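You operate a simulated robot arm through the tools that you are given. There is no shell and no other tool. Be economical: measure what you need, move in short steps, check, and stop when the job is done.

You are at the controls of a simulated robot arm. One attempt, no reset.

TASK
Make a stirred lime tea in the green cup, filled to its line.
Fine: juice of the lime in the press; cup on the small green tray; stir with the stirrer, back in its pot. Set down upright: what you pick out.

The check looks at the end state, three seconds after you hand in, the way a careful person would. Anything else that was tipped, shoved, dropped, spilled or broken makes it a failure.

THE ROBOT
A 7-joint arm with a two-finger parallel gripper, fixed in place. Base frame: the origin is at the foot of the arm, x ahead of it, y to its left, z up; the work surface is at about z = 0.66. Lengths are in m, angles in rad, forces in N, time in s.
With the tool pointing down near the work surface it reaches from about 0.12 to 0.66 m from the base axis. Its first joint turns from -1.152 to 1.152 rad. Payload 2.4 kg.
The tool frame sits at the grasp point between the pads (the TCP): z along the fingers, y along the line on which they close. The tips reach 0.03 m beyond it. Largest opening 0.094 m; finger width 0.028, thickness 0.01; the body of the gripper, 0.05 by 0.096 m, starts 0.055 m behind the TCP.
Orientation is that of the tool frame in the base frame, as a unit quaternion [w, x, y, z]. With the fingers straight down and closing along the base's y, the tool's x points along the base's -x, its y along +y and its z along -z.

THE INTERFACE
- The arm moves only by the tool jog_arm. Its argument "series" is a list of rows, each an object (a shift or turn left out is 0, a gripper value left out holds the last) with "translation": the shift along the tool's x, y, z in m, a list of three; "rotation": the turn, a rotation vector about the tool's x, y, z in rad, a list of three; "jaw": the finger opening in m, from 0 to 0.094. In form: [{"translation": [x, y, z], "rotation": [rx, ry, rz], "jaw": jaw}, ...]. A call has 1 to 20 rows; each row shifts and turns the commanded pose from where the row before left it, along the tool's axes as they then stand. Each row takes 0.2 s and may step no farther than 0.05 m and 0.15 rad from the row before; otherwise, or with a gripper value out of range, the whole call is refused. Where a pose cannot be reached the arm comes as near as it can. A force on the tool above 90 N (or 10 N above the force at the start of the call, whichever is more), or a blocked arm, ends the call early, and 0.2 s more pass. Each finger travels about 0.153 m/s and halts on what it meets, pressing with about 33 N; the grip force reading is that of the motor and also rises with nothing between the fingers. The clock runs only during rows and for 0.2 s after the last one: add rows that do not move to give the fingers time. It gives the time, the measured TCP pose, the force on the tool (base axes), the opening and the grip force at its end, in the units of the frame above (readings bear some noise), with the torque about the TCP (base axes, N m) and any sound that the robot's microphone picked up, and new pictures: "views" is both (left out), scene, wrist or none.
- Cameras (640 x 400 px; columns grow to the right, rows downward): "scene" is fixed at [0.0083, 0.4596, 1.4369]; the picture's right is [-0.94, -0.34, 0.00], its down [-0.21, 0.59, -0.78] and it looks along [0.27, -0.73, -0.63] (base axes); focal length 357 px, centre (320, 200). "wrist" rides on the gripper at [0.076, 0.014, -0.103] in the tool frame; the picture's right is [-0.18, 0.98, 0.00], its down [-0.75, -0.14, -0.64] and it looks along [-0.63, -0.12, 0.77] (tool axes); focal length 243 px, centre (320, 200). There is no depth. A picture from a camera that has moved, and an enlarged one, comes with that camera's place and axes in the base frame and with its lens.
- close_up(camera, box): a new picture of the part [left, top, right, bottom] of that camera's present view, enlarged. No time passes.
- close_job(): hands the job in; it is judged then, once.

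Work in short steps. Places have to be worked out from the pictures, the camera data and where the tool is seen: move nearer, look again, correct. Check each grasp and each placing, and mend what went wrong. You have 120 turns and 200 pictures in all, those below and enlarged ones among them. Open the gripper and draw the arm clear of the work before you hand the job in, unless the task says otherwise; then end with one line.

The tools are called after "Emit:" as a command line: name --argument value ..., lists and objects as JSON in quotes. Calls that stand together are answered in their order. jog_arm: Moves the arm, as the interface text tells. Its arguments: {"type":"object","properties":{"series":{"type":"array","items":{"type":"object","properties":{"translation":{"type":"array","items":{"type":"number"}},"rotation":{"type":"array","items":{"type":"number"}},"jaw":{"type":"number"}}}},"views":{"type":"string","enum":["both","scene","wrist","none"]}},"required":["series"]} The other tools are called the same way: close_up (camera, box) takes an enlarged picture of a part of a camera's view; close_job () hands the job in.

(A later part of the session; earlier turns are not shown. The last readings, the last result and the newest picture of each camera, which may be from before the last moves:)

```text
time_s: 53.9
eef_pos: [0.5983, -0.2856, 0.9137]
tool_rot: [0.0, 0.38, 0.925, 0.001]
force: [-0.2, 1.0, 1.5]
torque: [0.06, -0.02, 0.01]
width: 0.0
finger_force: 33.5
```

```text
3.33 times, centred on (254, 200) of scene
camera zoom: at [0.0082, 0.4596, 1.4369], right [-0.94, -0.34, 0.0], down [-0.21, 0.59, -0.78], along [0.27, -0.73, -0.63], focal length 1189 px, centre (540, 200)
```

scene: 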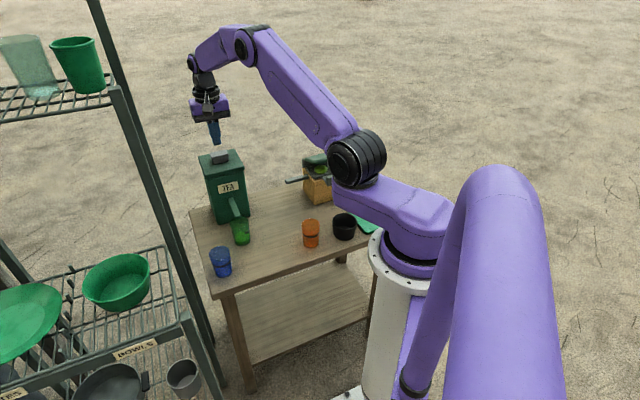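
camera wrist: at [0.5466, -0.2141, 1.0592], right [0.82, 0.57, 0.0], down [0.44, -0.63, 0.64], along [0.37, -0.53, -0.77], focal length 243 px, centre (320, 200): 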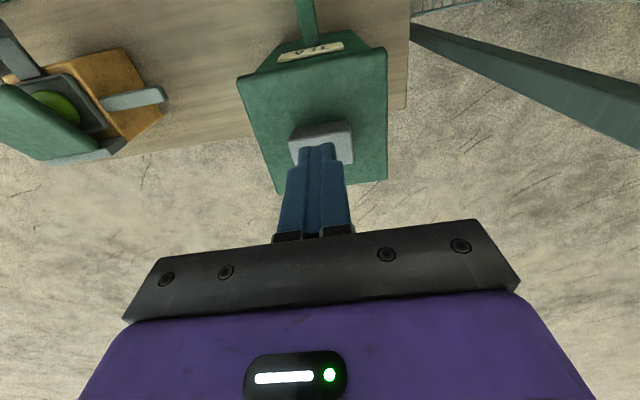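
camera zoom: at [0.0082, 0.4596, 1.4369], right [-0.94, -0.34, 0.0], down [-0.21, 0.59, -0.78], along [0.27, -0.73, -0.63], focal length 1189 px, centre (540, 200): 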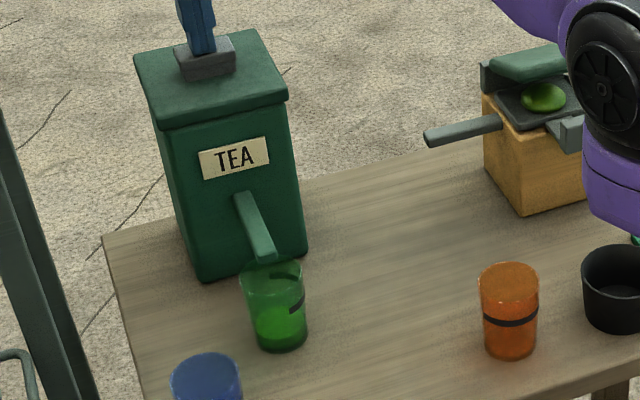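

Emit:
jog_arm --series '[{"translation": [0, 0, 0.003]}, {}]' --views "none"

Emit:
close_up --camera "scene" --box '[190, 140, 318, 260]'

```text
time_s: 54.5
eef_pos: [0.5978, -0.2865, 0.9098]
tool_rot: [0.001, 0.379, 0.925, 0.0]
force: [1.3, 0.9, 2.0]
torque: [0.05, -0.01, 0.01]
width: 0.0002
finger_force: 33.0
```

```text
3.33 times, centred on (254, 200) of scene
camera zoom: at [0.0083, 0.4596, 1.4369], right [-0.94, -0.34, 0.0], down [-0.21, 0.59, -0.78], along [0.27, -0.73, -0.63], focal length 1189 px, centre (540, 200)
```

zoom: 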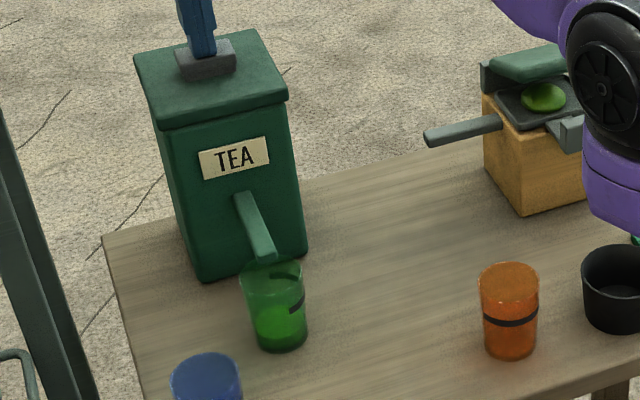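

No flow yet; press another 3 mm.

Emit:
jog_arm --series '[{"translation": [0, 0, 0.003]}]' --views "none"

Emit:
close_up --camera "scene" --box '[190, 140, 318, 260]'

```text
time_s: 54.9
eef_pos: [0.5977, -0.286, 0.907]
tool_rot: [0.0, 0.38, 0.925, 0.0]
force: [1.5, 0.9, 3.2]
torque: [0.01, -0.02, 0.03]
width: 0.0
finger_force: 32.9
heard: click
```

```text
3.33 times, centred on (254, 200) of scene
camera zoom: at [0.0082, 0.4596, 1.4369], right [-0.94, -0.34, 0.0], down [-0.21, 0.59, -0.78], along [0.27, -0.73, -0.63], focal length 1189 px, centre (540, 200)
```

zoom: 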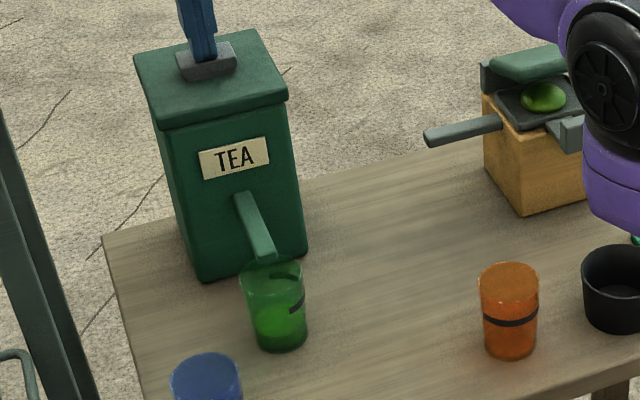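

A click was heard. I'll hold briefly and look at the level up close.

Emit:
jog_arm --series '[{}]' --views "none"

Emit:
close_up --camera "scene" --box '[216, 200, 280, 260]'

```text
time_s: 55.3
eef_pos: [0.5995, -0.286, 0.9066]
tool_rot: [0.0, 0.38, 0.925, 0.001]
force: [2.2, 0.4, 2.8]
torque: [-0.02, -0.08, 0.02]
width: 0.0
finger_force: 32.7
```

```text
6.67 times, centred on (248, 230) of scene
camera zoom: at [0.0083, 0.4596, 1.4369], right [-0.94, -0.34, 0.0], down [-0.21, 0.59, -0.78], along [0.27, -0.73, -0.63], focal length 2379 px, centre (800, 0)
```

zoom: 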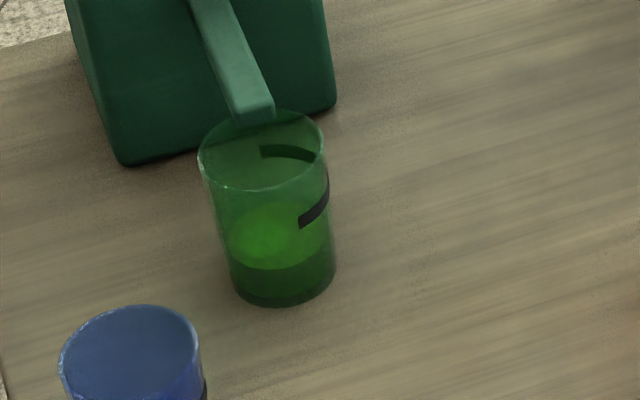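

Level is well below the line. Hold again to see if it is rising.

Emit:
jog_arm --series '[{}, {}]' --views "none"

Emit:
close_up --camera "scene" --box '[216, 200, 280, 260]'

```text
time_s: 55.9
eef_pos: [0.5981, -0.286, 0.9073]
tool_rot: [0.0, 0.38, 0.925, 0.0]
force: [2.5, 0.2, 3.7]
torque: [0.0, -0.06, 0.01]
width: 0.0
finger_force: 33.5
```

```text
6.67 times, centred on (248, 230) of scene
camera zoom: at [0.0083, 0.4596, 1.4369], right [-0.94, -0.34, 0.0], down [-0.21, 0.59, -0.78], along [0.27, -0.73, -0.63], focal length 2379 px, centre (800, 0)
```

zoom: 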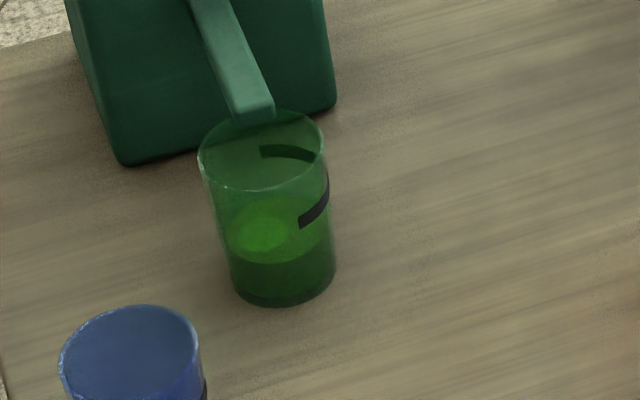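

It is rising (~8 px/s); about 30 px to go. Hold ~1.4 s and re-check.

Emit:
jog_arm --series '[{}, {}, {}, {}, {}, {}]' --views "none"

Emit:
close_up --camera "scene" --box '[216, 200, 280, 260]'

```text
time_s: 57.3
eef_pos: [0.5978, -0.2866, 0.9072]
tool_rot: [0.0, 0.38, 0.925, 0.0]
force: [2.2, 0.5, 4.5]
torque: [-0.04, -0.05, -0.02]
width: 0.0
finger_force: 33.0
```

```text
6.67 times, centred on (248, 230) of scene
camera zoom: at [0.0083, 0.4596, 1.4369], right [-0.94, -0.34, 0.0], down [-0.21, 0.59, -0.78], along [0.27, -0.73, -0.63], focal length 2379 px, centre (800, 0)
```

zoom: 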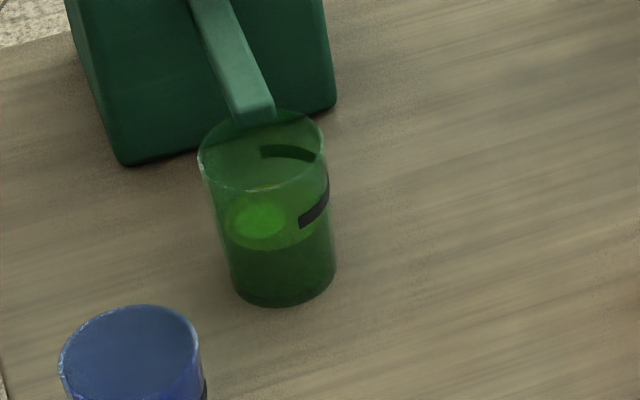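

Front edge ~248 px now, line ~225. Hold 0.8 s and check.

Emit:
jog_arm --series '[{}, {}, {}]' --views "none"

Emit:
close_up --camera "scene" --box '[224, 208, 264, 248]'

```text
time_s: 58.1
eef_pos: [0.5984, -0.2849, 0.9072]
tool_rot: [0.001, 0.38, 0.925, -0.001]
force: [1.6, 0.2, 4.4]
torque: [0.02, -0.03, 0.02]
width: 0.0002
finger_force: 32.3
```

```text
10.00 times, centred on (244, 228) of scene
camera zoom: at [0.0082, 0.4596, 1.4369], right [-0.94, -0.34, 0.0], down [-0.21, 0.59, -0.78], along [0.27, -0.73, -0.63], focal length 3568 px, centre (1080, -80)
```

zoom: 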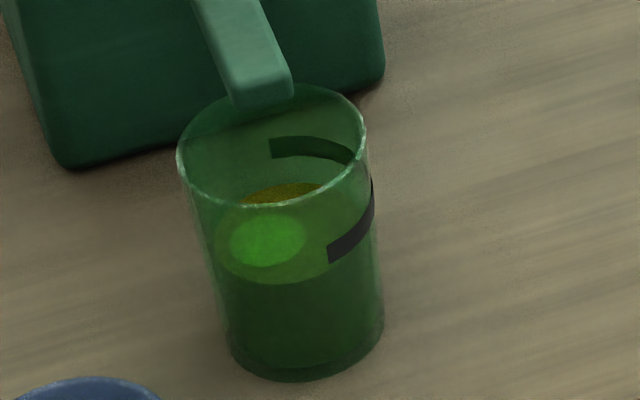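

About 30 px (at 10×) below the line, rising ~12 px/s. Hold 1.2 s more.

Emit:
jog_arm --series '[{}, {}, {}, {}, {}]' --views "none"

Emit:
close_up --camera "scene" --box '[224, 208, 264, 248]'

```text
time_s: 59.3
eef_pos: [0.5991, -0.2849, 0.9061]
tool_rot: [0.0, 0.38, 0.925, 0.0]
force: [0.7, 0.1, 3.4]
torque: [0.0, -0.04, 0.0]
width: 0.0
finger_force: 33.3
```

```text
10.00 times, centred on (244, 228) of scene
camera zoom: at [0.0082, 0.4596, 1.4369], right [-0.94, -0.34, 0.0], down [-0.21, 0.59, -0.78], along [0.27, -0.73, -0.63], focal length 3568 px, centre (1080, -80)
```

zoom: 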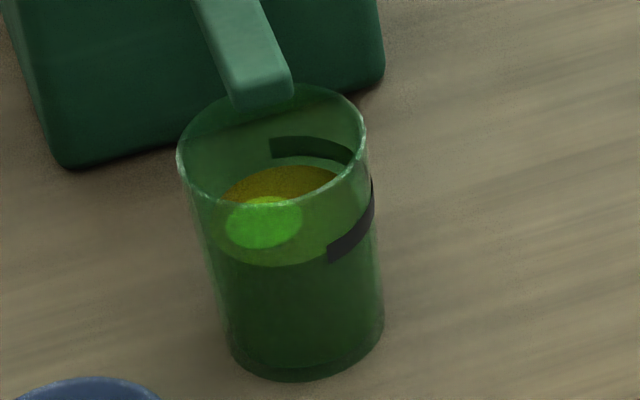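

About 12 px (~0.7 s) to go. Hold 0.4 s more, then lift off the button.

Emit:
jog_arm --series '[{}, {}, {"translation": [0, 0, -0.03]}, {"translation": [0, 0, -0.01]}, {}]' --views "none"

Emit:
close_up --camera "scene" --box '[224, 208, 264, 248]'

```text
time_s: 60.5
eef_pos: [0.5987, -0.285, 0.9475]
tool_rot: [0.0, 0.381, 0.925, 0.0]
force: [-0.4, 0.2, -0.2]
torque: [0.01, -0.02, -0.01]
width: 0.0
finger_force: 33.3
```

```text
10.00 times, centred on (244, 228) of scene
camera zoom: at [0.0083, 0.4596, 1.4369], right [-0.94, -0.34, 0.0], down [-0.21, 0.59, -0.78], along [0.27, -0.73, -0.63], focal length 3568 px, centre (1080, -80)
```

zoom: 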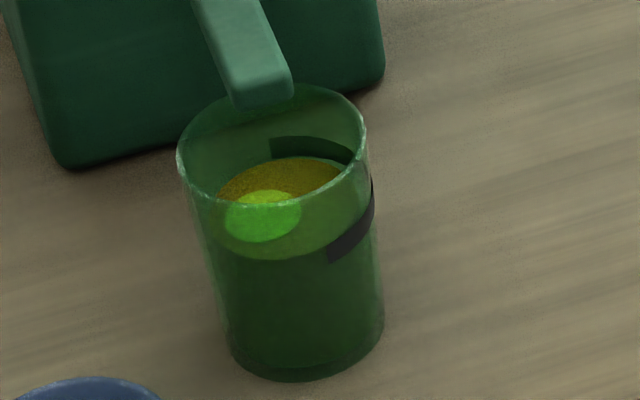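

The level is now about at the band. I'll move back over the cup and check the level from the wrist camera.

Emit:
jog_arm --series '[{"translation": [0.048, 0, -0.005]}, {"translation": [0.048, 0, 0]}, {"translation": [0.047, 0, 0], "jaw": 0.082}, {}]' --views "none"

Emit:
close_up --camera "wrist" --box '[290, 30, 354, 110]'

Emit:
close_up --camera "scene" --box '[230, 213, 258, 243]'

```text
time_s: 61.5
eef_pos: [0.4978, -0.1835, 0.9507]
tool_rot: [0.0, 0.38, 0.925, -0.001]
force: [-0.1, 0.2, -0.2]
torque: [0.01, 0.03, 0.0]
width: 0.082
finger_force: 0.0
```

```text
5.00 times, centred on (322, 70) of wrist
camera zoom: at [0.4542, -0.1219, 1.0539], right [0.82, 0.57, 0.0], down [0.44, -0.63, 0.64], along [0.37, -0.53, -0.77], focal length 1213 px, centre (310, 850)
```

zoom: 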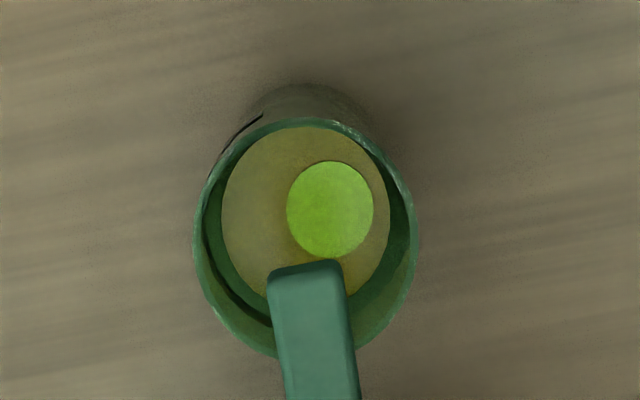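

```text
13.33 times, centred on (244, 228) of scene
camera zoom: at [0.0083, 0.4596, 1.4369], right [-0.94, -0.34, 0.0], down [-0.21, 0.59, -0.78], along [0.27, -0.73, -0.63], focal length 4758 px, centre (1333, -173)
```

zoom: 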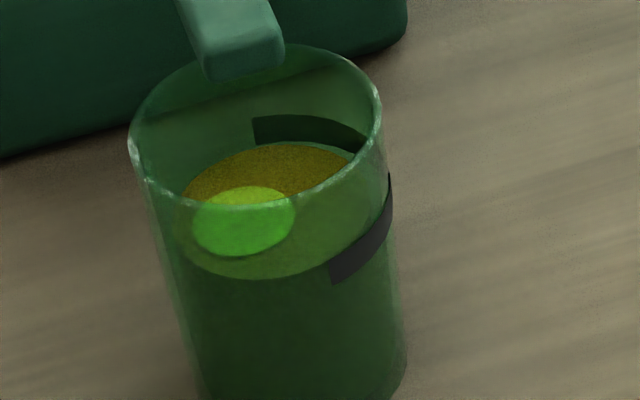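

The surface sits within the line's band (about 1 mm accuracy), and unmixed lime shows, so it needs stirring. Now grasp the cup again.

Emit:
jog_arm --series '[{"translation": [0, 0, 0.045]}, {"translation": [0, 0, 0.045]}, {"translation": [0, 0, 0.045]}, {"translation": [0, 0, 0.045]}, {"translation": [0, 0, 0.03]}, {"translation": [0, 0, 0.0125]}, {}, {"jaw": 0.062}, {"jaw": 0.04}, {}, {}]' --views "wrist"

```text
time_s: 63.9
eef_pos: [0.4976, -0.1841, 0.7292]
tool_rot: [0.0, 0.38, 0.925, 0.0]
force: [-0.2, -0.2, -0.6]
torque: [0.02, 0.02, 0.01]
width: 0.0522
finger_force: 33.2
camera wrist: at [0.4537, -0.1221, 0.8319], right [0.82, 0.57, 0.0], down [0.44, -0.63, 0.64], along [0.37, -0.53, -0.77], focal length 243 px, centre (320, 200)
```

wrist: 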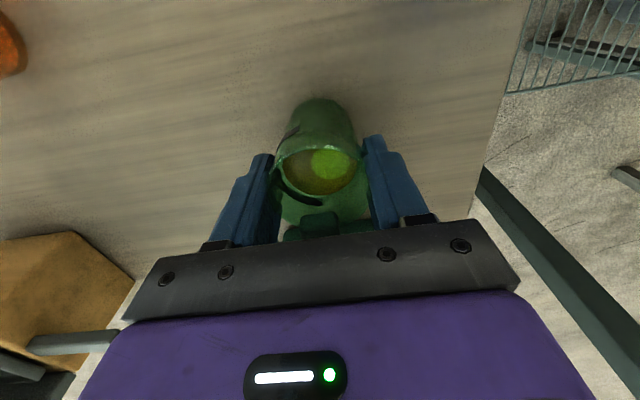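

Back out from under the spout and lift slowly.

Emit:
jog_arm --series '[{"translation": [0, 0, -0.0015]}, {"translation": [0.008, 0, 0]}, {"translation": [0.015, 0, 0]}, {"translation": [0.015, 0, 0]}, {"translation": [0.015, 0, 0]}, {"translation": [0.012, 0, 0]}, {"translation": [0.005, 0, -0.01]}, {"translation": [0, 0, -0.02]}, {"translation": [0, 0, -0.02]}, {"translation": [0, 0, -0.02]}, {"translation": [0, 0, -0.02]}, {}]'

```text
time_s: 66.5
eef_pos: [0.4473, -0.1359, 0.8219]
tool_rot: [0.0, 0.381, 0.925, 0.0]
force: [0.0, -0.7, -0.6]
torque: [0.02, -0.01, -0.01]
width: 0.0519
finger_force: 32.7
camera wrist: at [0.4036, -0.0735, 0.9236], right [0.82, 0.57, 0.0], down [0.44, -0.63, 0.64], along [0.37, -0.53, -0.77], focal length 243 px, centre (320, 200)
```

scene: 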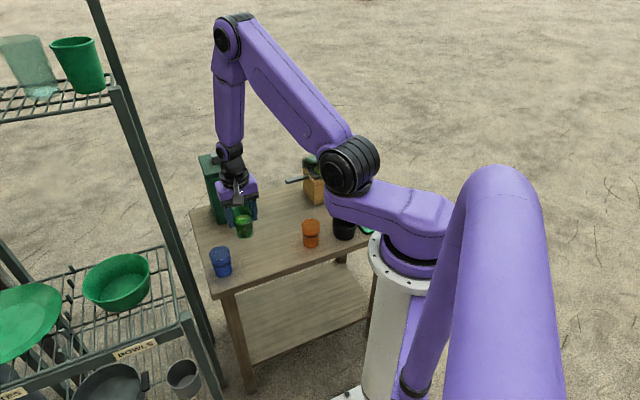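
wrist: 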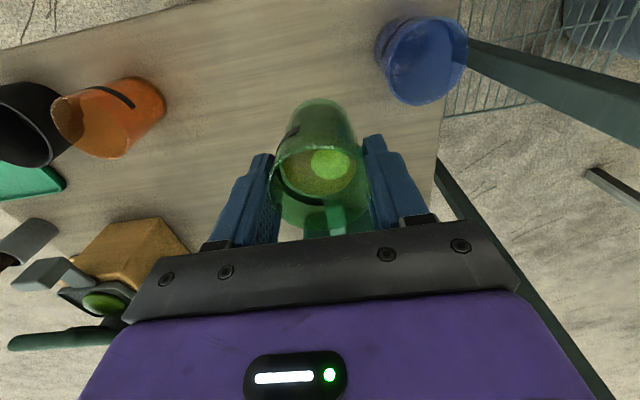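

Clear. Carry it smoothly toward the tray, above the other cups.

Emit:
jog_arm --series '[{"translation": [-0.0005, -0.015, 0]}, {"translation": [-0.0005, -0.025, 0]}, {"translation": [-0.0005, -0.03, 0]}, {"translation": [-0.0005, -0.03, 0]}, {"translation": [-0.0005, -0.03, 0]}, {"translation": [-0.0005, -0.03, 0]}, {"translation": [-0.0005, -0.03, 0]}, {"translation": [-0.0005, -0.03, 0]}, {"translation": [-0.0005, -0.03, 0]}, {"translation": [-0.0005, -0.03, 0]}, {"translation": [-0.0005, -0.03, 0]}, {"translation": [-0.0005, -0.03, 0]}, {"translation": [-0.0005, -0.025, 0]}, {}]'

```text
time_s: 69.5
eef_pos: [0.1963, -0.399, 0.8207]
tool_rot: [-0.001, 0.379, 0.925, 0.001]
force: [-0.2, 0.9, -0.5]
torque: [-0.01, 0.0, 0.02]
width: 0.052
finger_force: 33.4
camera wrist: at [0.1517, -0.337, 0.923], right [0.82, 0.57, 0.0], down [0.44, -0.63, 0.64], along [0.37, -0.53, -0.77], focal length 243 px, centre (320, 200)
```

scene: 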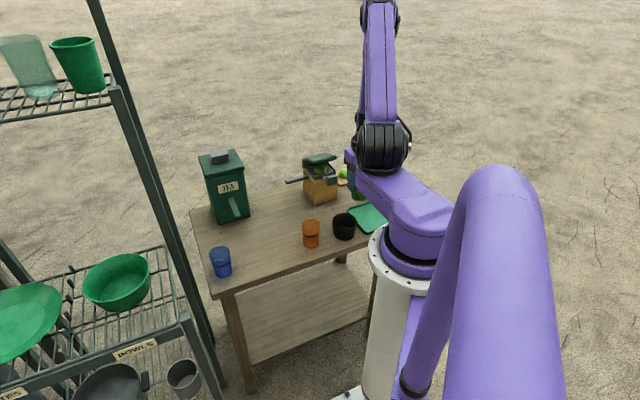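
wrist: 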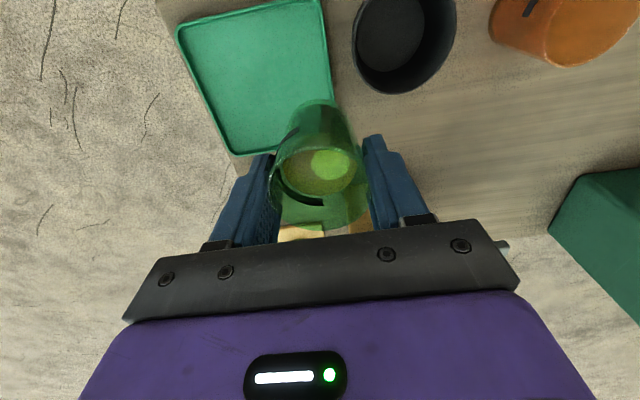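

Tray corners are confirmed, with the centre at about (0.153,-0.425). Move further toward the centre and check reach.

Emit:
jog_arm --series '[{"translation": [-0.0005, -0.015, 0]}, {"translation": [-0.0005, -0.017, 0]}, {}, {}]'

```text
time_s: 70.5
eef_pos: [0.1735, -0.4228, 0.8207]
tool_rot: [0.001, 0.38, 0.925, 0.0]
force: [0.9, 0.5, -0.3]
torque: [0.06, -0.04, 0.02]
width: 0.0521
finger_force: 33.4
camera wrist: at [0.1297, -0.3603, 0.9232], right [0.82, 0.57, 0.0], down [0.44, -0.63, 0.64], along [0.37, -0.53, -0.77], focal length 243 px, centre (320, 200)
```

scene: 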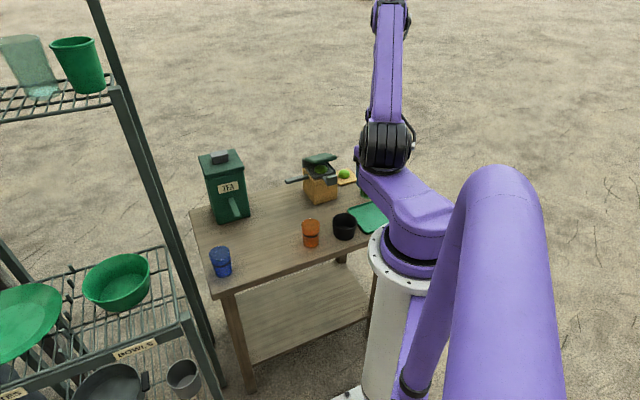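
wrist: 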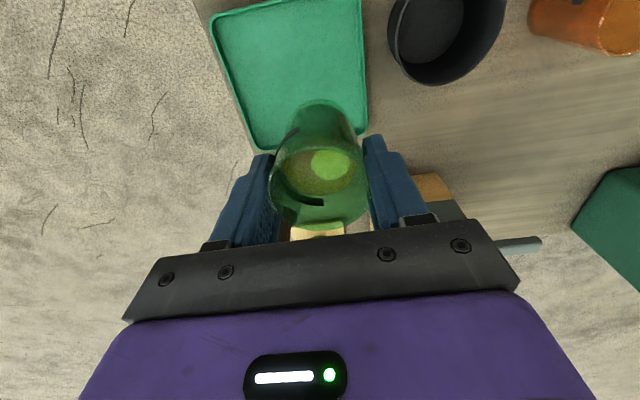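

In reach and about 4.5 cm inside both edges. Lower toward the tray.

Emit:
jog_arm --series '[{"translation": [0, 0, 0.025]}, {"translation": [0, 0, 0.025]}, {"translation": [0, 0, 0.02]}, {"translation": [0, 0, 0.008]}, {}]' --views "none"

Emit:
jog_arm --series '[{"translation": [0, 0, 0.002]}, {"translation": [0, 0, 0.002]}, {}]' --views "none"

```text
time_s: 71.7
eef_pos: [0.1744, -0.4229, 0.7438]
tool_rot: [0.0, 0.381, 0.925, 0.0]
force: [-0.1, 0.6, -0.3]
torque: [0.0, 0.03, -0.02]
width: 0.0521
finger_force: 32.8
```

```text
time_s: 72.5
eef_pos: [0.1731, -0.4229, 0.7391]
tool_rot: [0.0, 0.38, 0.925, -0.001]
force: [0.0, -0.3, -0.5]
torque: [0.0, -0.02, 0.0]
width: 0.0519
finger_force: 32.6
```

No contact yet; continue in 2 mm steps.

Emit:
jog_arm --series '[{"translation": [0, 0, 0.002]}, {"translation": [0, 0, 0.001]}, {}]' --views "none"

Emit:
jog_arm --series '[{"translation": [0, 0, 0.002]}, {}, {}]' --views "none"

```text
time_s: 73.3
eef_pos: [0.1735, -0.4242, 0.7363]
tool_rot: [0.0, 0.38, 0.925, 0.0]
force: [0.1, -0.1, 0.1]
torque: [-0.02, 0.02, 0.02]
width: 0.0522
finger_force: 33.2
```

```text
time_s: 74.1
eef_pos: [0.1741, -0.4231, 0.7341]
tool_rot: [-0.001, 0.381, 0.925, -0.001]
force: [-0.2, -0.1, 0.3]
torque: [-0.01, 0.03, -0.03]
width: 0.0516
finger_force: 32.8
```

Emit:
jog_arm --series '[{"translation": [0, 0, 0.001]}, {"translation": [0, 0, 0.001]}, {}]' --views "none"

Emit:
close_up --camera "wrist" --box '[200, 50, 440, 250]'

```text
time_s: 74.9
eef_pos: [0.1732, -0.4233, 0.7328]
tool_rot: [0.001, 0.381, 0.925, -0.001]
force: [-0.5, 3.7, 30.4]
torque: [0.03, 0.01, -0.07]
width: 0.0519
finger_force: 33.0
```

```text
2.00 times, centred on (320, 150) of wrist
camera zoom: at [0.13, -0.361, 0.8355], right [0.82, 0.57, 0.0], down [0.44, -0.63, 0.64], along [0.37, -0.53, -0.77], focal length 485 px, centre (320, 300)
```

zoom: 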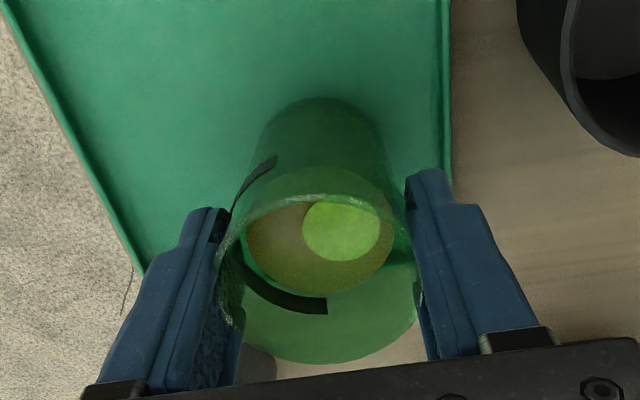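

Contact at 30 N. Relax 1 mm, open and rise straight up.

Emit:
jog_arm --series '[{"translation": [0, 0, -0.001]}, {"jaw": 0.062}, {"jaw": 0.08}, {}, {"translation": [0, 0, -0.03]}, {"translation": [0, 0, -0.045]}, {"translation": [0, 0, -0.045]}, {"translation": [0, 0, -0.045]}, {"translation": [0, 0, -0.045]}, {}]'

Emit:
close_up --camera "wrist" --box '[160, 0, 400, 150]'

```text
time_s: 77.1
eef_pos: [0.173, -0.4229, 0.9427]
tool_rot: [0.0, 0.38, 0.925, 0.0]
force: [0.0, 0.0, -0.3]
torque: [0.01, -0.01, -0.03]
width: 0.0802
finger_force: 0.0
camera wrist: at [0.129, -0.3607, 1.0456], right [0.82, 0.57, 0.0], down [0.44, -0.63, 0.64], along [0.37, -0.53, -0.77], focal length 243 px, centre (320, 200)
```

scene: 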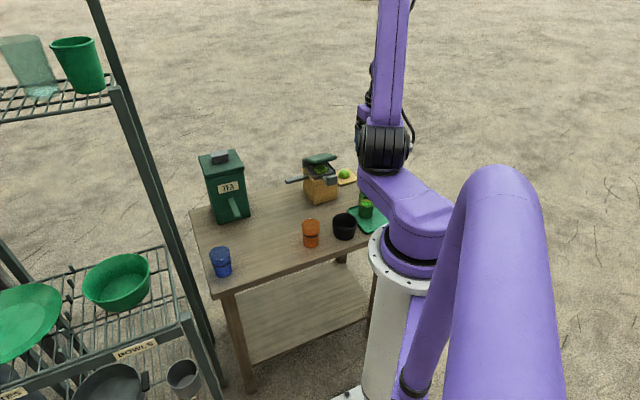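
wrist: 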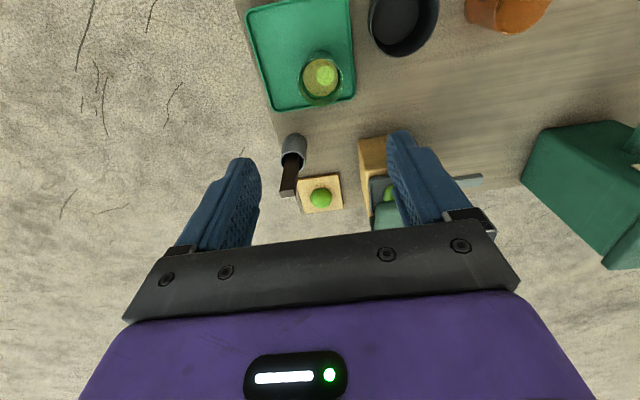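

```text
2.67 times, centred on (280, 75) of wrist
camera zoom: at [0.129, -0.3607, 1.0456], right [0.82, 0.57, 0.0], down [0.44, -0.63, 0.64], along [0.37, -0.53, -0.77], focal length 647 px, centre (427, 533)
```

zoom: 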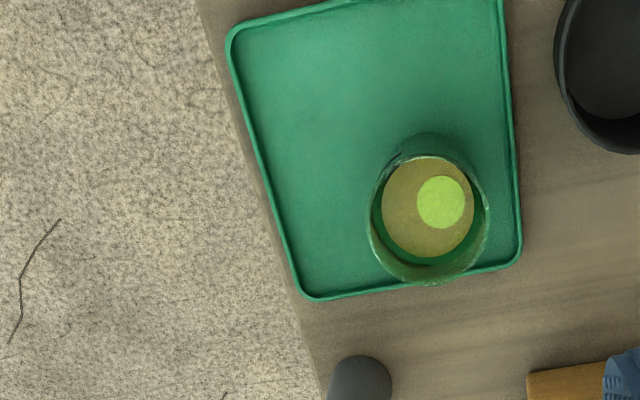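

The cup stands on the tray. Now the stirrer, with its top at about (0.205,-0.535,0.80). I'll move closer to see its shape and orientation.

Emit:
jog_arm --series '[{"translation": [-0.03, -0.016, 0]}, {"translation": [-0.03, -0.016, 0]}, {"translation": [-0.02, -0.012, 0]}, {}]'

Emit:
close_up --camera "wrist" --box '[240, 40, 400, 165]'

Emit:
close_up --camera "scene" --box '[330, 130, 410, 230]'

```text
time_s: 78.1
eef_pos: [0.1993, -0.512, 0.9435]
tool_rot: [0.001, 0.38, 0.925, 0.0]
force: [-0.2, 0.2, -0.2]
torque: [0.01, 0.0, 0.01]
width: 0.0802
finger_force: 0.1
camera wrist: at [0.1556, -0.4483, 1.0457], right [0.82, 0.57, 0.0], down [0.44, -0.63, 0.64], along [0.37, -0.53, -0.77], focal length 243 px, centre (320, 200)
```

scene: 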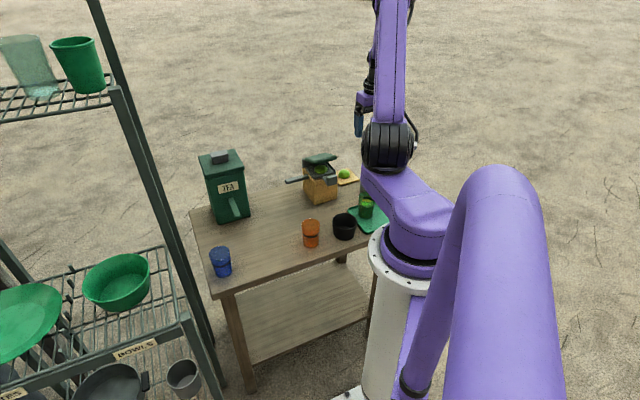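
wrist: 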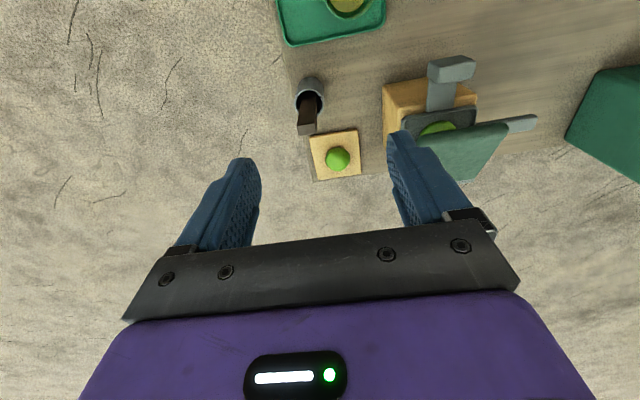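

```text
3.20 times, centred on (320, 102) of wrist
camera zoom: at [0.1556, -0.4483, 1.0457], right [0.82, 0.57, 0.0], down [0.44, -0.63, 0.64], along [0.37, -0.53, -0.77], focal length 776 px, centre (320, 512)
```

zoom: 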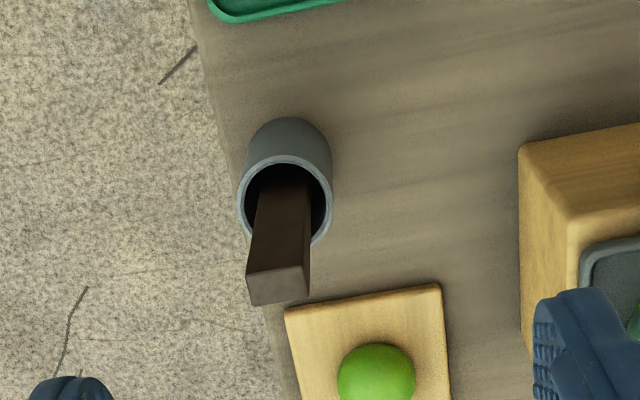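

```text
4.00 times, centred on (370, 180) of scene
camera zoom: at [0.0083, 0.4596, 1.4369], right [-0.94, -0.34, 0.0], down [-0.21, 0.59, -0.78], along [0.27, -0.73, -0.63], focal length 1427 px, centre (120, 280)
```

zoom: 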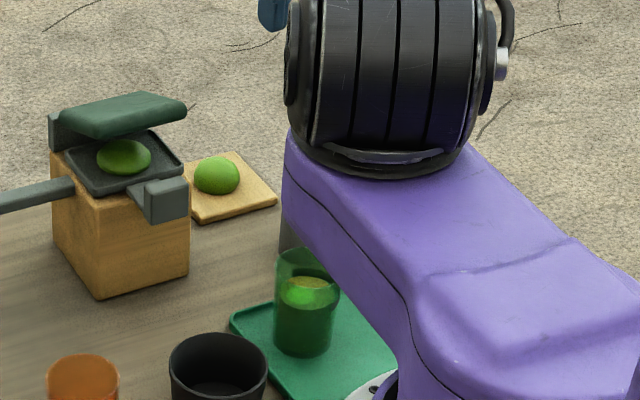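

The stirrer bar is about 0.02×0.01, upright, with its top at about (0.206,-0.545,0.795). I'll align above it and check reach.

Emit:
jog_arm --series '[{"translation": [-0.028, -0.019, 0], "jaw": 0.06}, {"translation": [0, 0, 0.04]}, {"translation": [0, 0, 0.03]}, {}, {}]'

Emit:
close_up --camera "wrist" --box '[220, 60, 420, 220]'

```text
time_s: 79.3
eef_pos: [0.2057, -0.5431, 0.8725]
tool_rot: [0.0, 0.381, 0.925, 0.0]
force: [0.3, -0.1, 0.0]
torque: [-0.01, 0.01, 0.0]
width: 0.0598
finger_force: 0.1
camera wrist: at [0.1626, -0.481, 0.9754], right [0.82, 0.57, 0.0], down [0.44, -0.63, 0.64], along [0.37, -0.53, -0.77], focal length 243 px, centre (320, 200)
```

scene: 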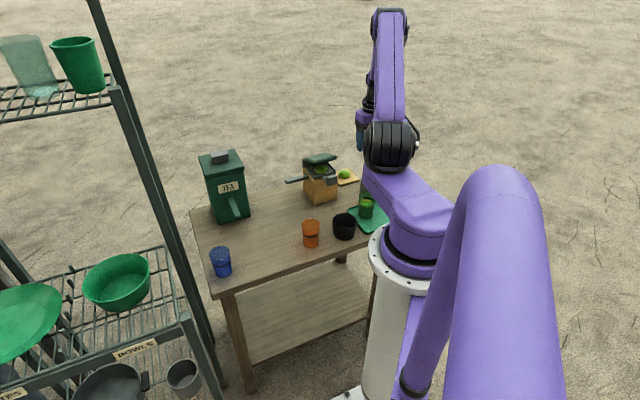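
wrist: 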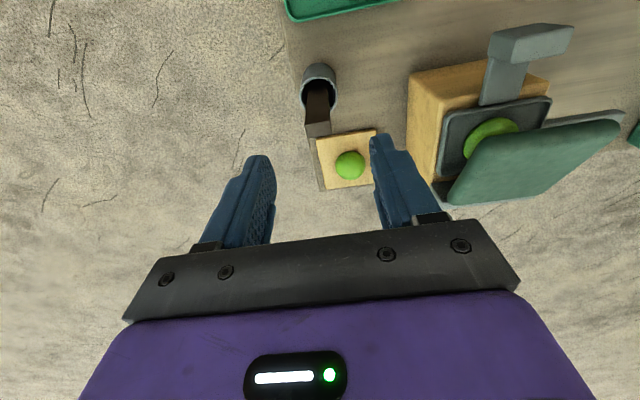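

```text
2.50 times, centred on (320, 140) of wrist
camera zoom: at [0.1626, -0.481, 0.9754], right [0.82, 0.57, 0.0], down [0.44, -0.63, 0.64], along [0.37, -0.53, -0.77], focal length 606 px, centre (320, 350)
```

zoom: 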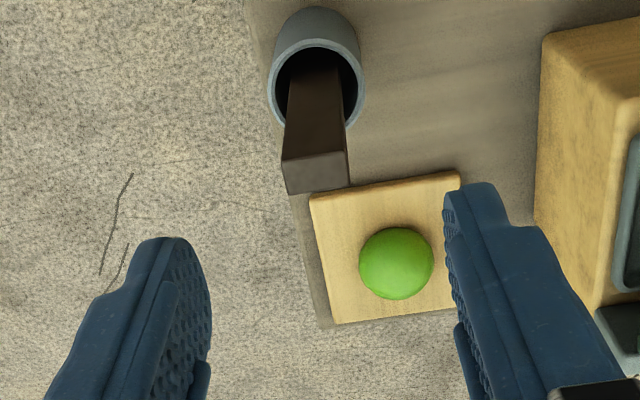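

Alignment within 1–2 mm. Descend and grip the stirrer.

Emit:
jog_arm --series '[{"translation": [0, -0.001, 0.04]}, {"translation": [0, 0, 0.04]}, {"translation": [0, 0, 0.0275]}, {}, {"jaw": 0.03}, {"jaw": 0.008}, {}, {}]'

Emit:
close_up --camera "wrist" --box '[220, 60, 420, 250]'

```text
time_s: 81.1
eef_pos: [0.2065, -0.545, 0.7656]
tool_rot: [0.001, 0.38, 0.925, 0.0]
force: [-0.5, -0.6, 0.2]
torque: [-0.01, -0.02, 0.01]
width: 0.0191
finger_force: 32.9
camera wrist: at [0.1622, -0.4825, 0.868], right [0.82, 0.57, 0.0], down [0.44, -0.63, 0.64], along [0.37, -0.53, -0.77], focal length 243 px, centre (320, 200)
```

scene: 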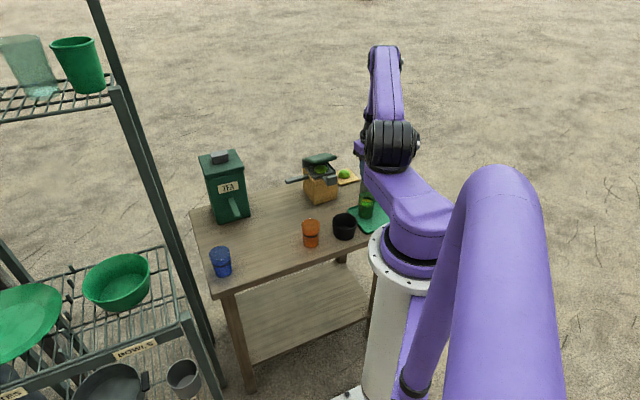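
wrist: 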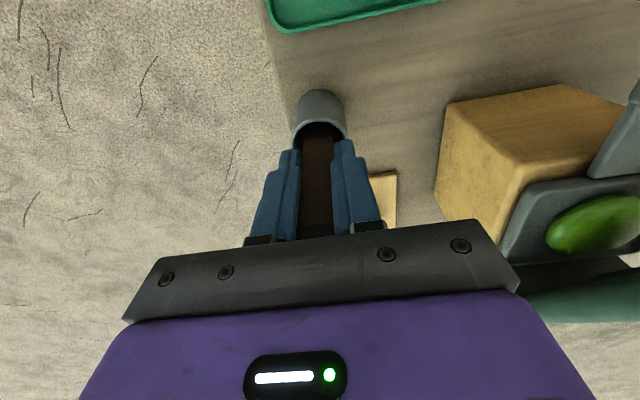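

```text
2.11 times, centred on (320, 155) of wrist
camera zoom: at [0.1622, -0.4825, 0.868], right [0.82, 0.57, 0.0], down [0.44, -0.63, 0.64], along [0.37, -0.53, -0.77], focal length 511 px, centre (320, 295)
```

zoom: 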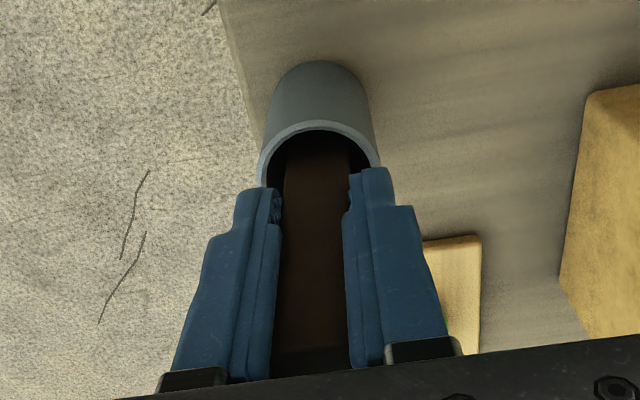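

Gripped (0.019). Lift straight up out of the pot and move over the cup.

Emit:
jog_arm --series '[{"translation": [0, 0, -0.015]}, {"translation": [0, 0, -0.03]}, {"translation": [0, 0, -0.03]}, {"translation": [0, 0, -0.03]}, {}, {"translation": [0.0273, 0.0159, 0]}, {"translation": [0.0273, 0.0159, 0]}, {"translation": [0.0273, 0.0159, 0]}, {"translation": [0.0273, 0.0159, 0]}, {}, {}]'

Emit:
close_up --camera "wrist" --box '[220, 50, 420, 250]'

Emit:
close_up --camera "scene" --box '[330, 140, 400, 240]'

```text
time_s: 83.5
eef_pos: [0.1718, -0.4225, 0.8704]
tool_rot: [0.0, 0.38, 0.925, 0.0]
force: [0.0, -0.3, 1.0]
torque: [0.0, 0.01, 0.02]
width: 0.0192
finger_force: 32.7
camera wrist: at [0.1286, -0.3599, 0.9731], right [0.82, 0.57, 0.0], down [0.44, -0.63, 0.64], along [0.37, -0.53, -0.77], focal length 243 px, centre (320, 200)
```

scene: 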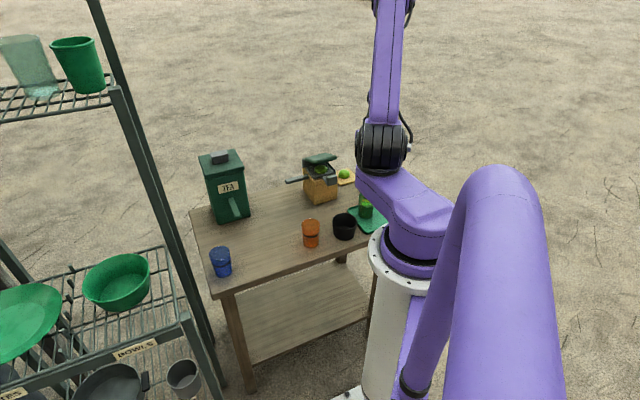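
wrist: 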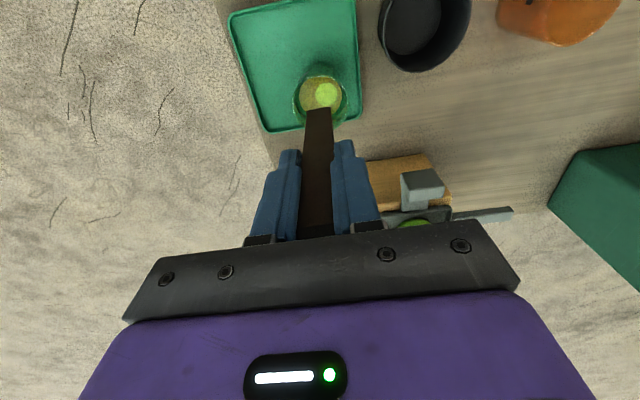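

```text
2.00 times, centred on (320, 150) of wrist
camera zoom: at [0.1286, -0.3599, 0.9731], right [0.82, 0.57, 0.0], down [0.44, -0.63, 0.64], along [0.37, -0.53, -0.77], focal length 485 px, centre (320, 300)
```

zoom: 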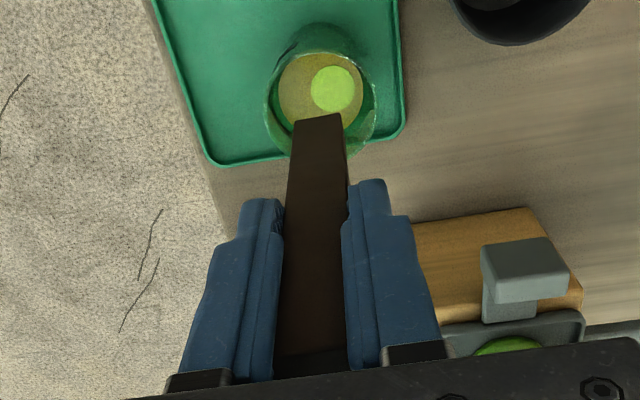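

```text
4.00 times, centred on (365, 190) of scene
camera zoom: at [0.0083, 0.4596, 1.4369], right [-0.94, -0.34, 0.0], down [-0.21, 0.59, -0.78], along [0.27, -0.73, -0.63], focal length 1427 px, centre (140, 240)
```

zoom: 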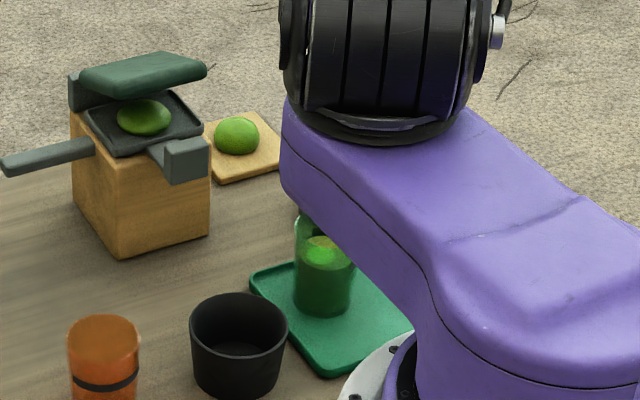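

The stirrer tip is centred over the rim. Lower it into the tea, stopping above the cup's floor.

Emit:
jog_arm --series '[{"translation": [-0.0016, 0.0008, 0.02]}, {"translation": [0, 0, 0.02]}, {"translation": [0, 0, 0.02]}, {"translation": [0, 0, 0.015]}, {"translation": [0, 0, 0.008]}, {}]' --views "wrist"

Emit:
close_up --camera "wrist" --box '[220, 50, 420, 250]'

Emit:
close_up --camera "scene" --box '[335, 170, 400, 240]'

```text
time_s: 84.9
eef_pos: [0.1751, -0.4223, 0.7875]
tool_rot: [0.001, 0.38, 0.925, 0.0]
force: [0.1, 0.7, -0.6]
torque: [0.01, -0.02, -0.02]
width: 0.0188
finger_force: 33.6
camera wrist: at [0.1311, -0.3607, 0.8896], right [0.82, 0.57, 0.0], down [0.44, -0.63, 0.64], along [0.37, -0.53, -0.77], focal length 243 px, centre (320, 200)
```

wrist: 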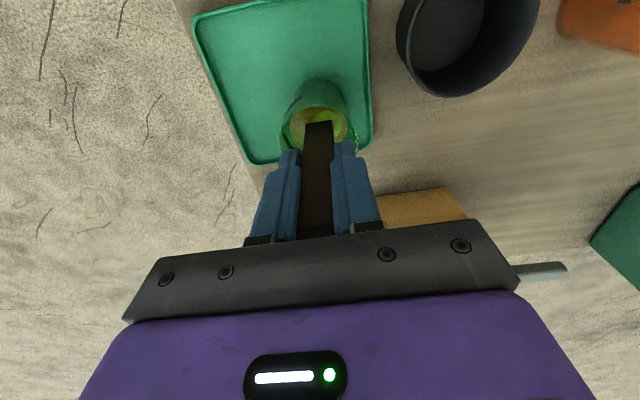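

```text
2.00 times, centred on (320, 150) of wrist
camera zoom: at [0.1311, -0.3607, 0.8896], right [0.82, 0.57, 0.0], down [0.44, -0.63, 0.64], along [0.37, -0.53, -0.77], focal length 485 px, centre (320, 300)
```

zoom: 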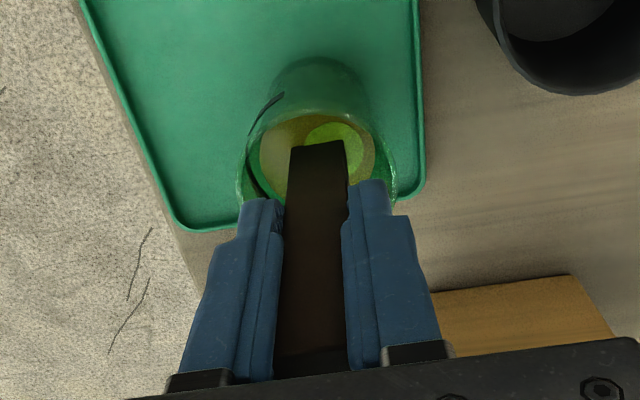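

```text
5.71 times, centred on (368, 205) of scene
camera zoom: at [0.0083, 0.4596, 1.4369], right [-0.94, -0.34, 0.0], down [-0.21, 0.59, -0.78], along [0.27, -0.73, -0.63], focal length 2039 px, centre (49, 171)
```

zoom: 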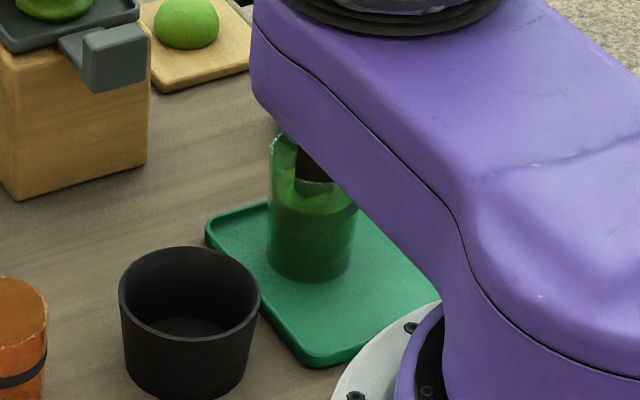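

The stirrer is immersed and centred. Stir with small circles (6 mm radius).

Emit:
jog_arm --series '[{"translation": [0.006, 0, 0]}, {"translation": [-0.006, 0.006, 0]}, {"translation": [-0.006, -0.006, 0]}, {"translation": [0.006, -0.006, 0]}, {"translation": [0.006, 0.006, 0]}, {"translation": [-0.006, 0.006, 0]}, {"translation": [-0.006, -0.006, 0]}, {"translation": [0.006, -0.006, 0]}, {"translation": [0.006, 0.006, 0]}, {"translation": [-0.006, 0.006, 0]}, {"translation": [-0.006, -0.006, 0]}, {"translation": [0.006, -0.006, 0]}, {"translation": [0.006, 0.006, 0]}, {"translation": [-0.006, 0.006, 0]}, {"translation": [-0.006, -0.006, 0]}, {"translation": [0.006, -0.006, 0]}, {"translation": [0.006, 0.006, 0]}, {"translation": [-0.006, 0, 0]}]' --views "none"

Emit:
close_up --camera "wrist" --box '[220, 50, 420, 250]'

```text
time_s: 88.7
eef_pos: [0.1743, -0.4221, 0.7878]
tool_rot: [0.0, 0.38, 0.925, 0.001]
force: [-0.6, 0.1, -0.1]
torque: [-0.01, 0.01, 0.02]
width: 0.019
finger_force: 32.5
```

```text
2.00 times, centred on (320, 150) of wrist
camera zoom: at [0.1306, -0.3604, 0.8903], right [0.82, 0.57, 0.0], down [0.44, -0.63, 0.64], along [0.37, -0.53, -0.77], focal length 485 px, centre (320, 300)
```

zoom: 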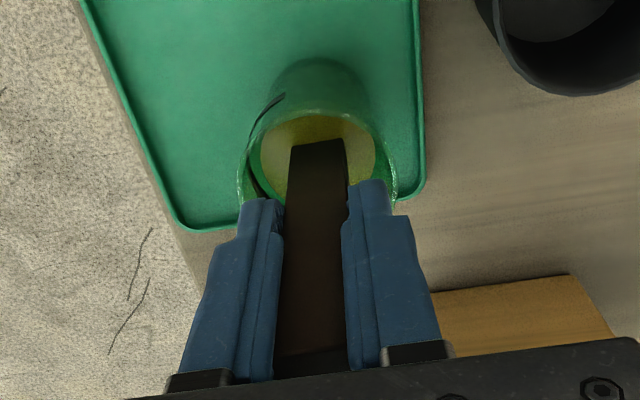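

The lime patch has disappeared, so it's mixed. Two more turns for certainty, then lift straight out and pause over the cup so drips fall in.

Emit:
jog_arm --series '[{"translation": [0.006, 0, 0]}, {"translation": [-0.006, 0.006, 0]}, {"translation": [-0.006, -0.006, 0]}, {"translation": [0.006, -0.006, 0]}, {"translation": [0.006, 0.006, 0]}, {"translation": [-0.006, 0.006, 0]}, {"translation": [-0.006, -0.006, 0]}, {"translation": [0.006, -0.006, 0]}, {"translation": [0.006, 0.006, 0]}, {"translation": [-0.006, 0, 0]}, {}, {"translation": [0, 0, -0.015]}, {"translation": [0, 0, -0.02]}, {"translation": [0, 0, -0.025]}, {"translation": [0, 0, -0.025]}, {}, {}, {}, {}, {}]' --views "wrist"

Emit:
close_up --camera "wrist" --box '[240, 50, 400, 170]'

```text
time_s: 92.9
eef_pos: [0.1746, -0.4239, 0.8721]
tool_rot: [0.0, 0.38, 0.925, 0.0]
force: [0.6, -0.1, 0.8]
torque: [-0.02, -0.01, 0.01]
width: 0.019
finger_force: 33.2
camera wrist: at [0.1312, -0.3609, 0.975], right [0.82, 0.57, 0.0], down [0.44, -0.63, 0.64], along [0.37, -0.53, -0.77], focal length 243 px, centre (320, 200)
```

wrist: 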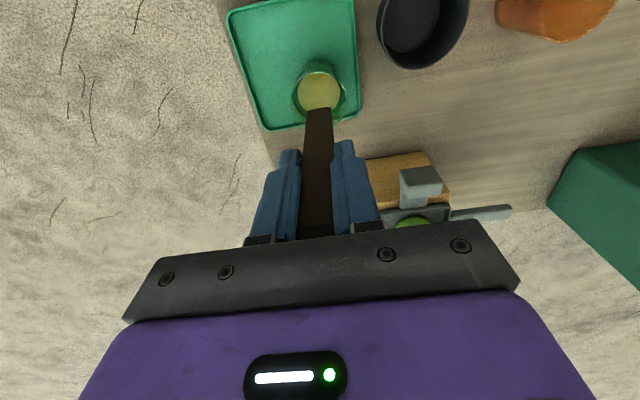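

```text
3.33 times, centred on (320, 110) of wrist
camera zoom: at [0.1312, -0.3609, 0.975], right [0.82, 0.57, 0.0], down [0.44, -0.63, 0.64], along [0.37, -0.53, -0.77], focal length 809 px, centre (320, 500)
```

zoom: 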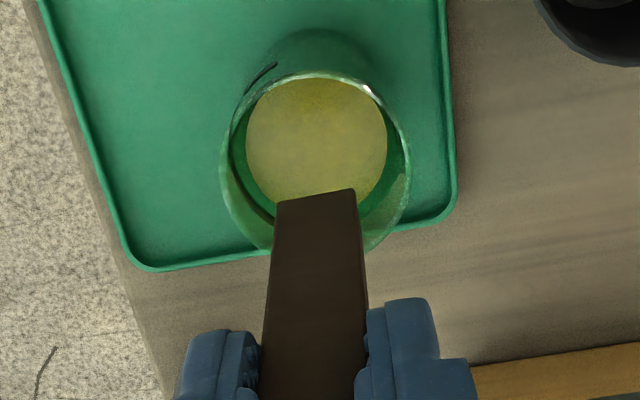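

Uniform colour, mixed. Return the stirrer above its pot by the exact reverse path, and check before lowering.

Emit:
jog_arm --series '[{"translation": [-0.0269, -0.0161, 0]}, {"translation": [-0.0269, -0.0161, 0]}, {"translation": [-0.0269, -0.0161, 0]}, {"translation": [-0.0269, -0.0161, 0]}, {}, {}, {"translation": [0, 0, 0.02]}, {}]' --views "wrist"

Emit:
close_up --camera "wrist" --box '[240, 50, 400, 170]'

```text
time_s: 94.7
eef_pos: [0.2064, -0.545, 0.8514]
tool_rot: [0.0, 0.38, 0.925, 0.0]
force: [-0.1, -0.2, -0.4]
torque: [-0.02, -0.03, 0.0]
width: 0.019
finger_force: 32.7
camera wrist: at [0.1628, -0.4821, 0.9544], right [0.82, 0.57, 0.0], down [0.44, -0.63, 0.64], along [0.37, -0.53, -0.77], focal length 243 px, centre (320, 200)
```

wrist: 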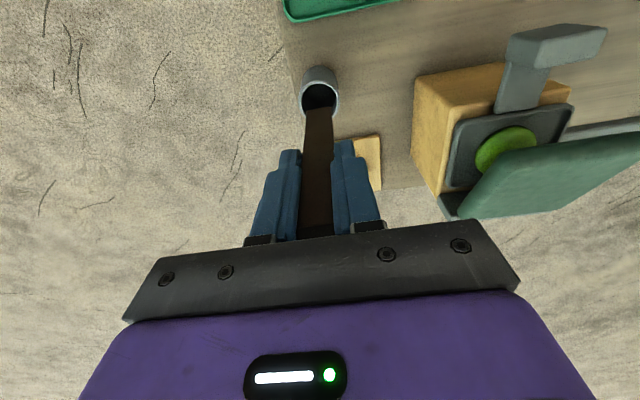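

```text
3.33 times, centred on (320, 110) of wrist
camera zoom: at [0.1628, -0.4821, 0.9544], right [0.82, 0.57, 0.0], down [0.44, -0.63, 0.64], along [0.37, -0.53, -0.77], focal length 809 px, centre (320, 500)
```

zoom: 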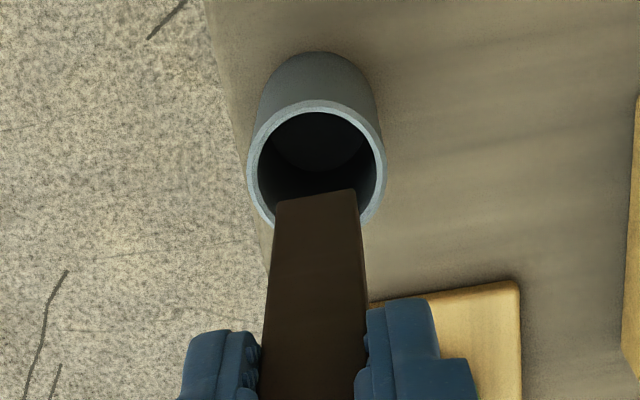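

Aligned with the pot. Lower gently to the original height.

Emit:
jog_arm --series '[{"translation": [0, 0, 0.02]}, {"translation": [0, 0, 0.02]}, {"translation": [0, 0, 0.02]}, {"translation": [0, 0, 0.015]}, {"translation": [0, 0, 0.008]}, {}, {}]' --views "none"

```text
time_s: 96.3
eef_pos: [0.2053, -0.5437, 0.7683]
tool_rot: [0.0, 0.381, 0.925, 0.0]
force: [0.3, 0.0, 0.5]
torque: [-0.02, 0.02, 0.0]
width: 0.019
finger_force: 33.2
```

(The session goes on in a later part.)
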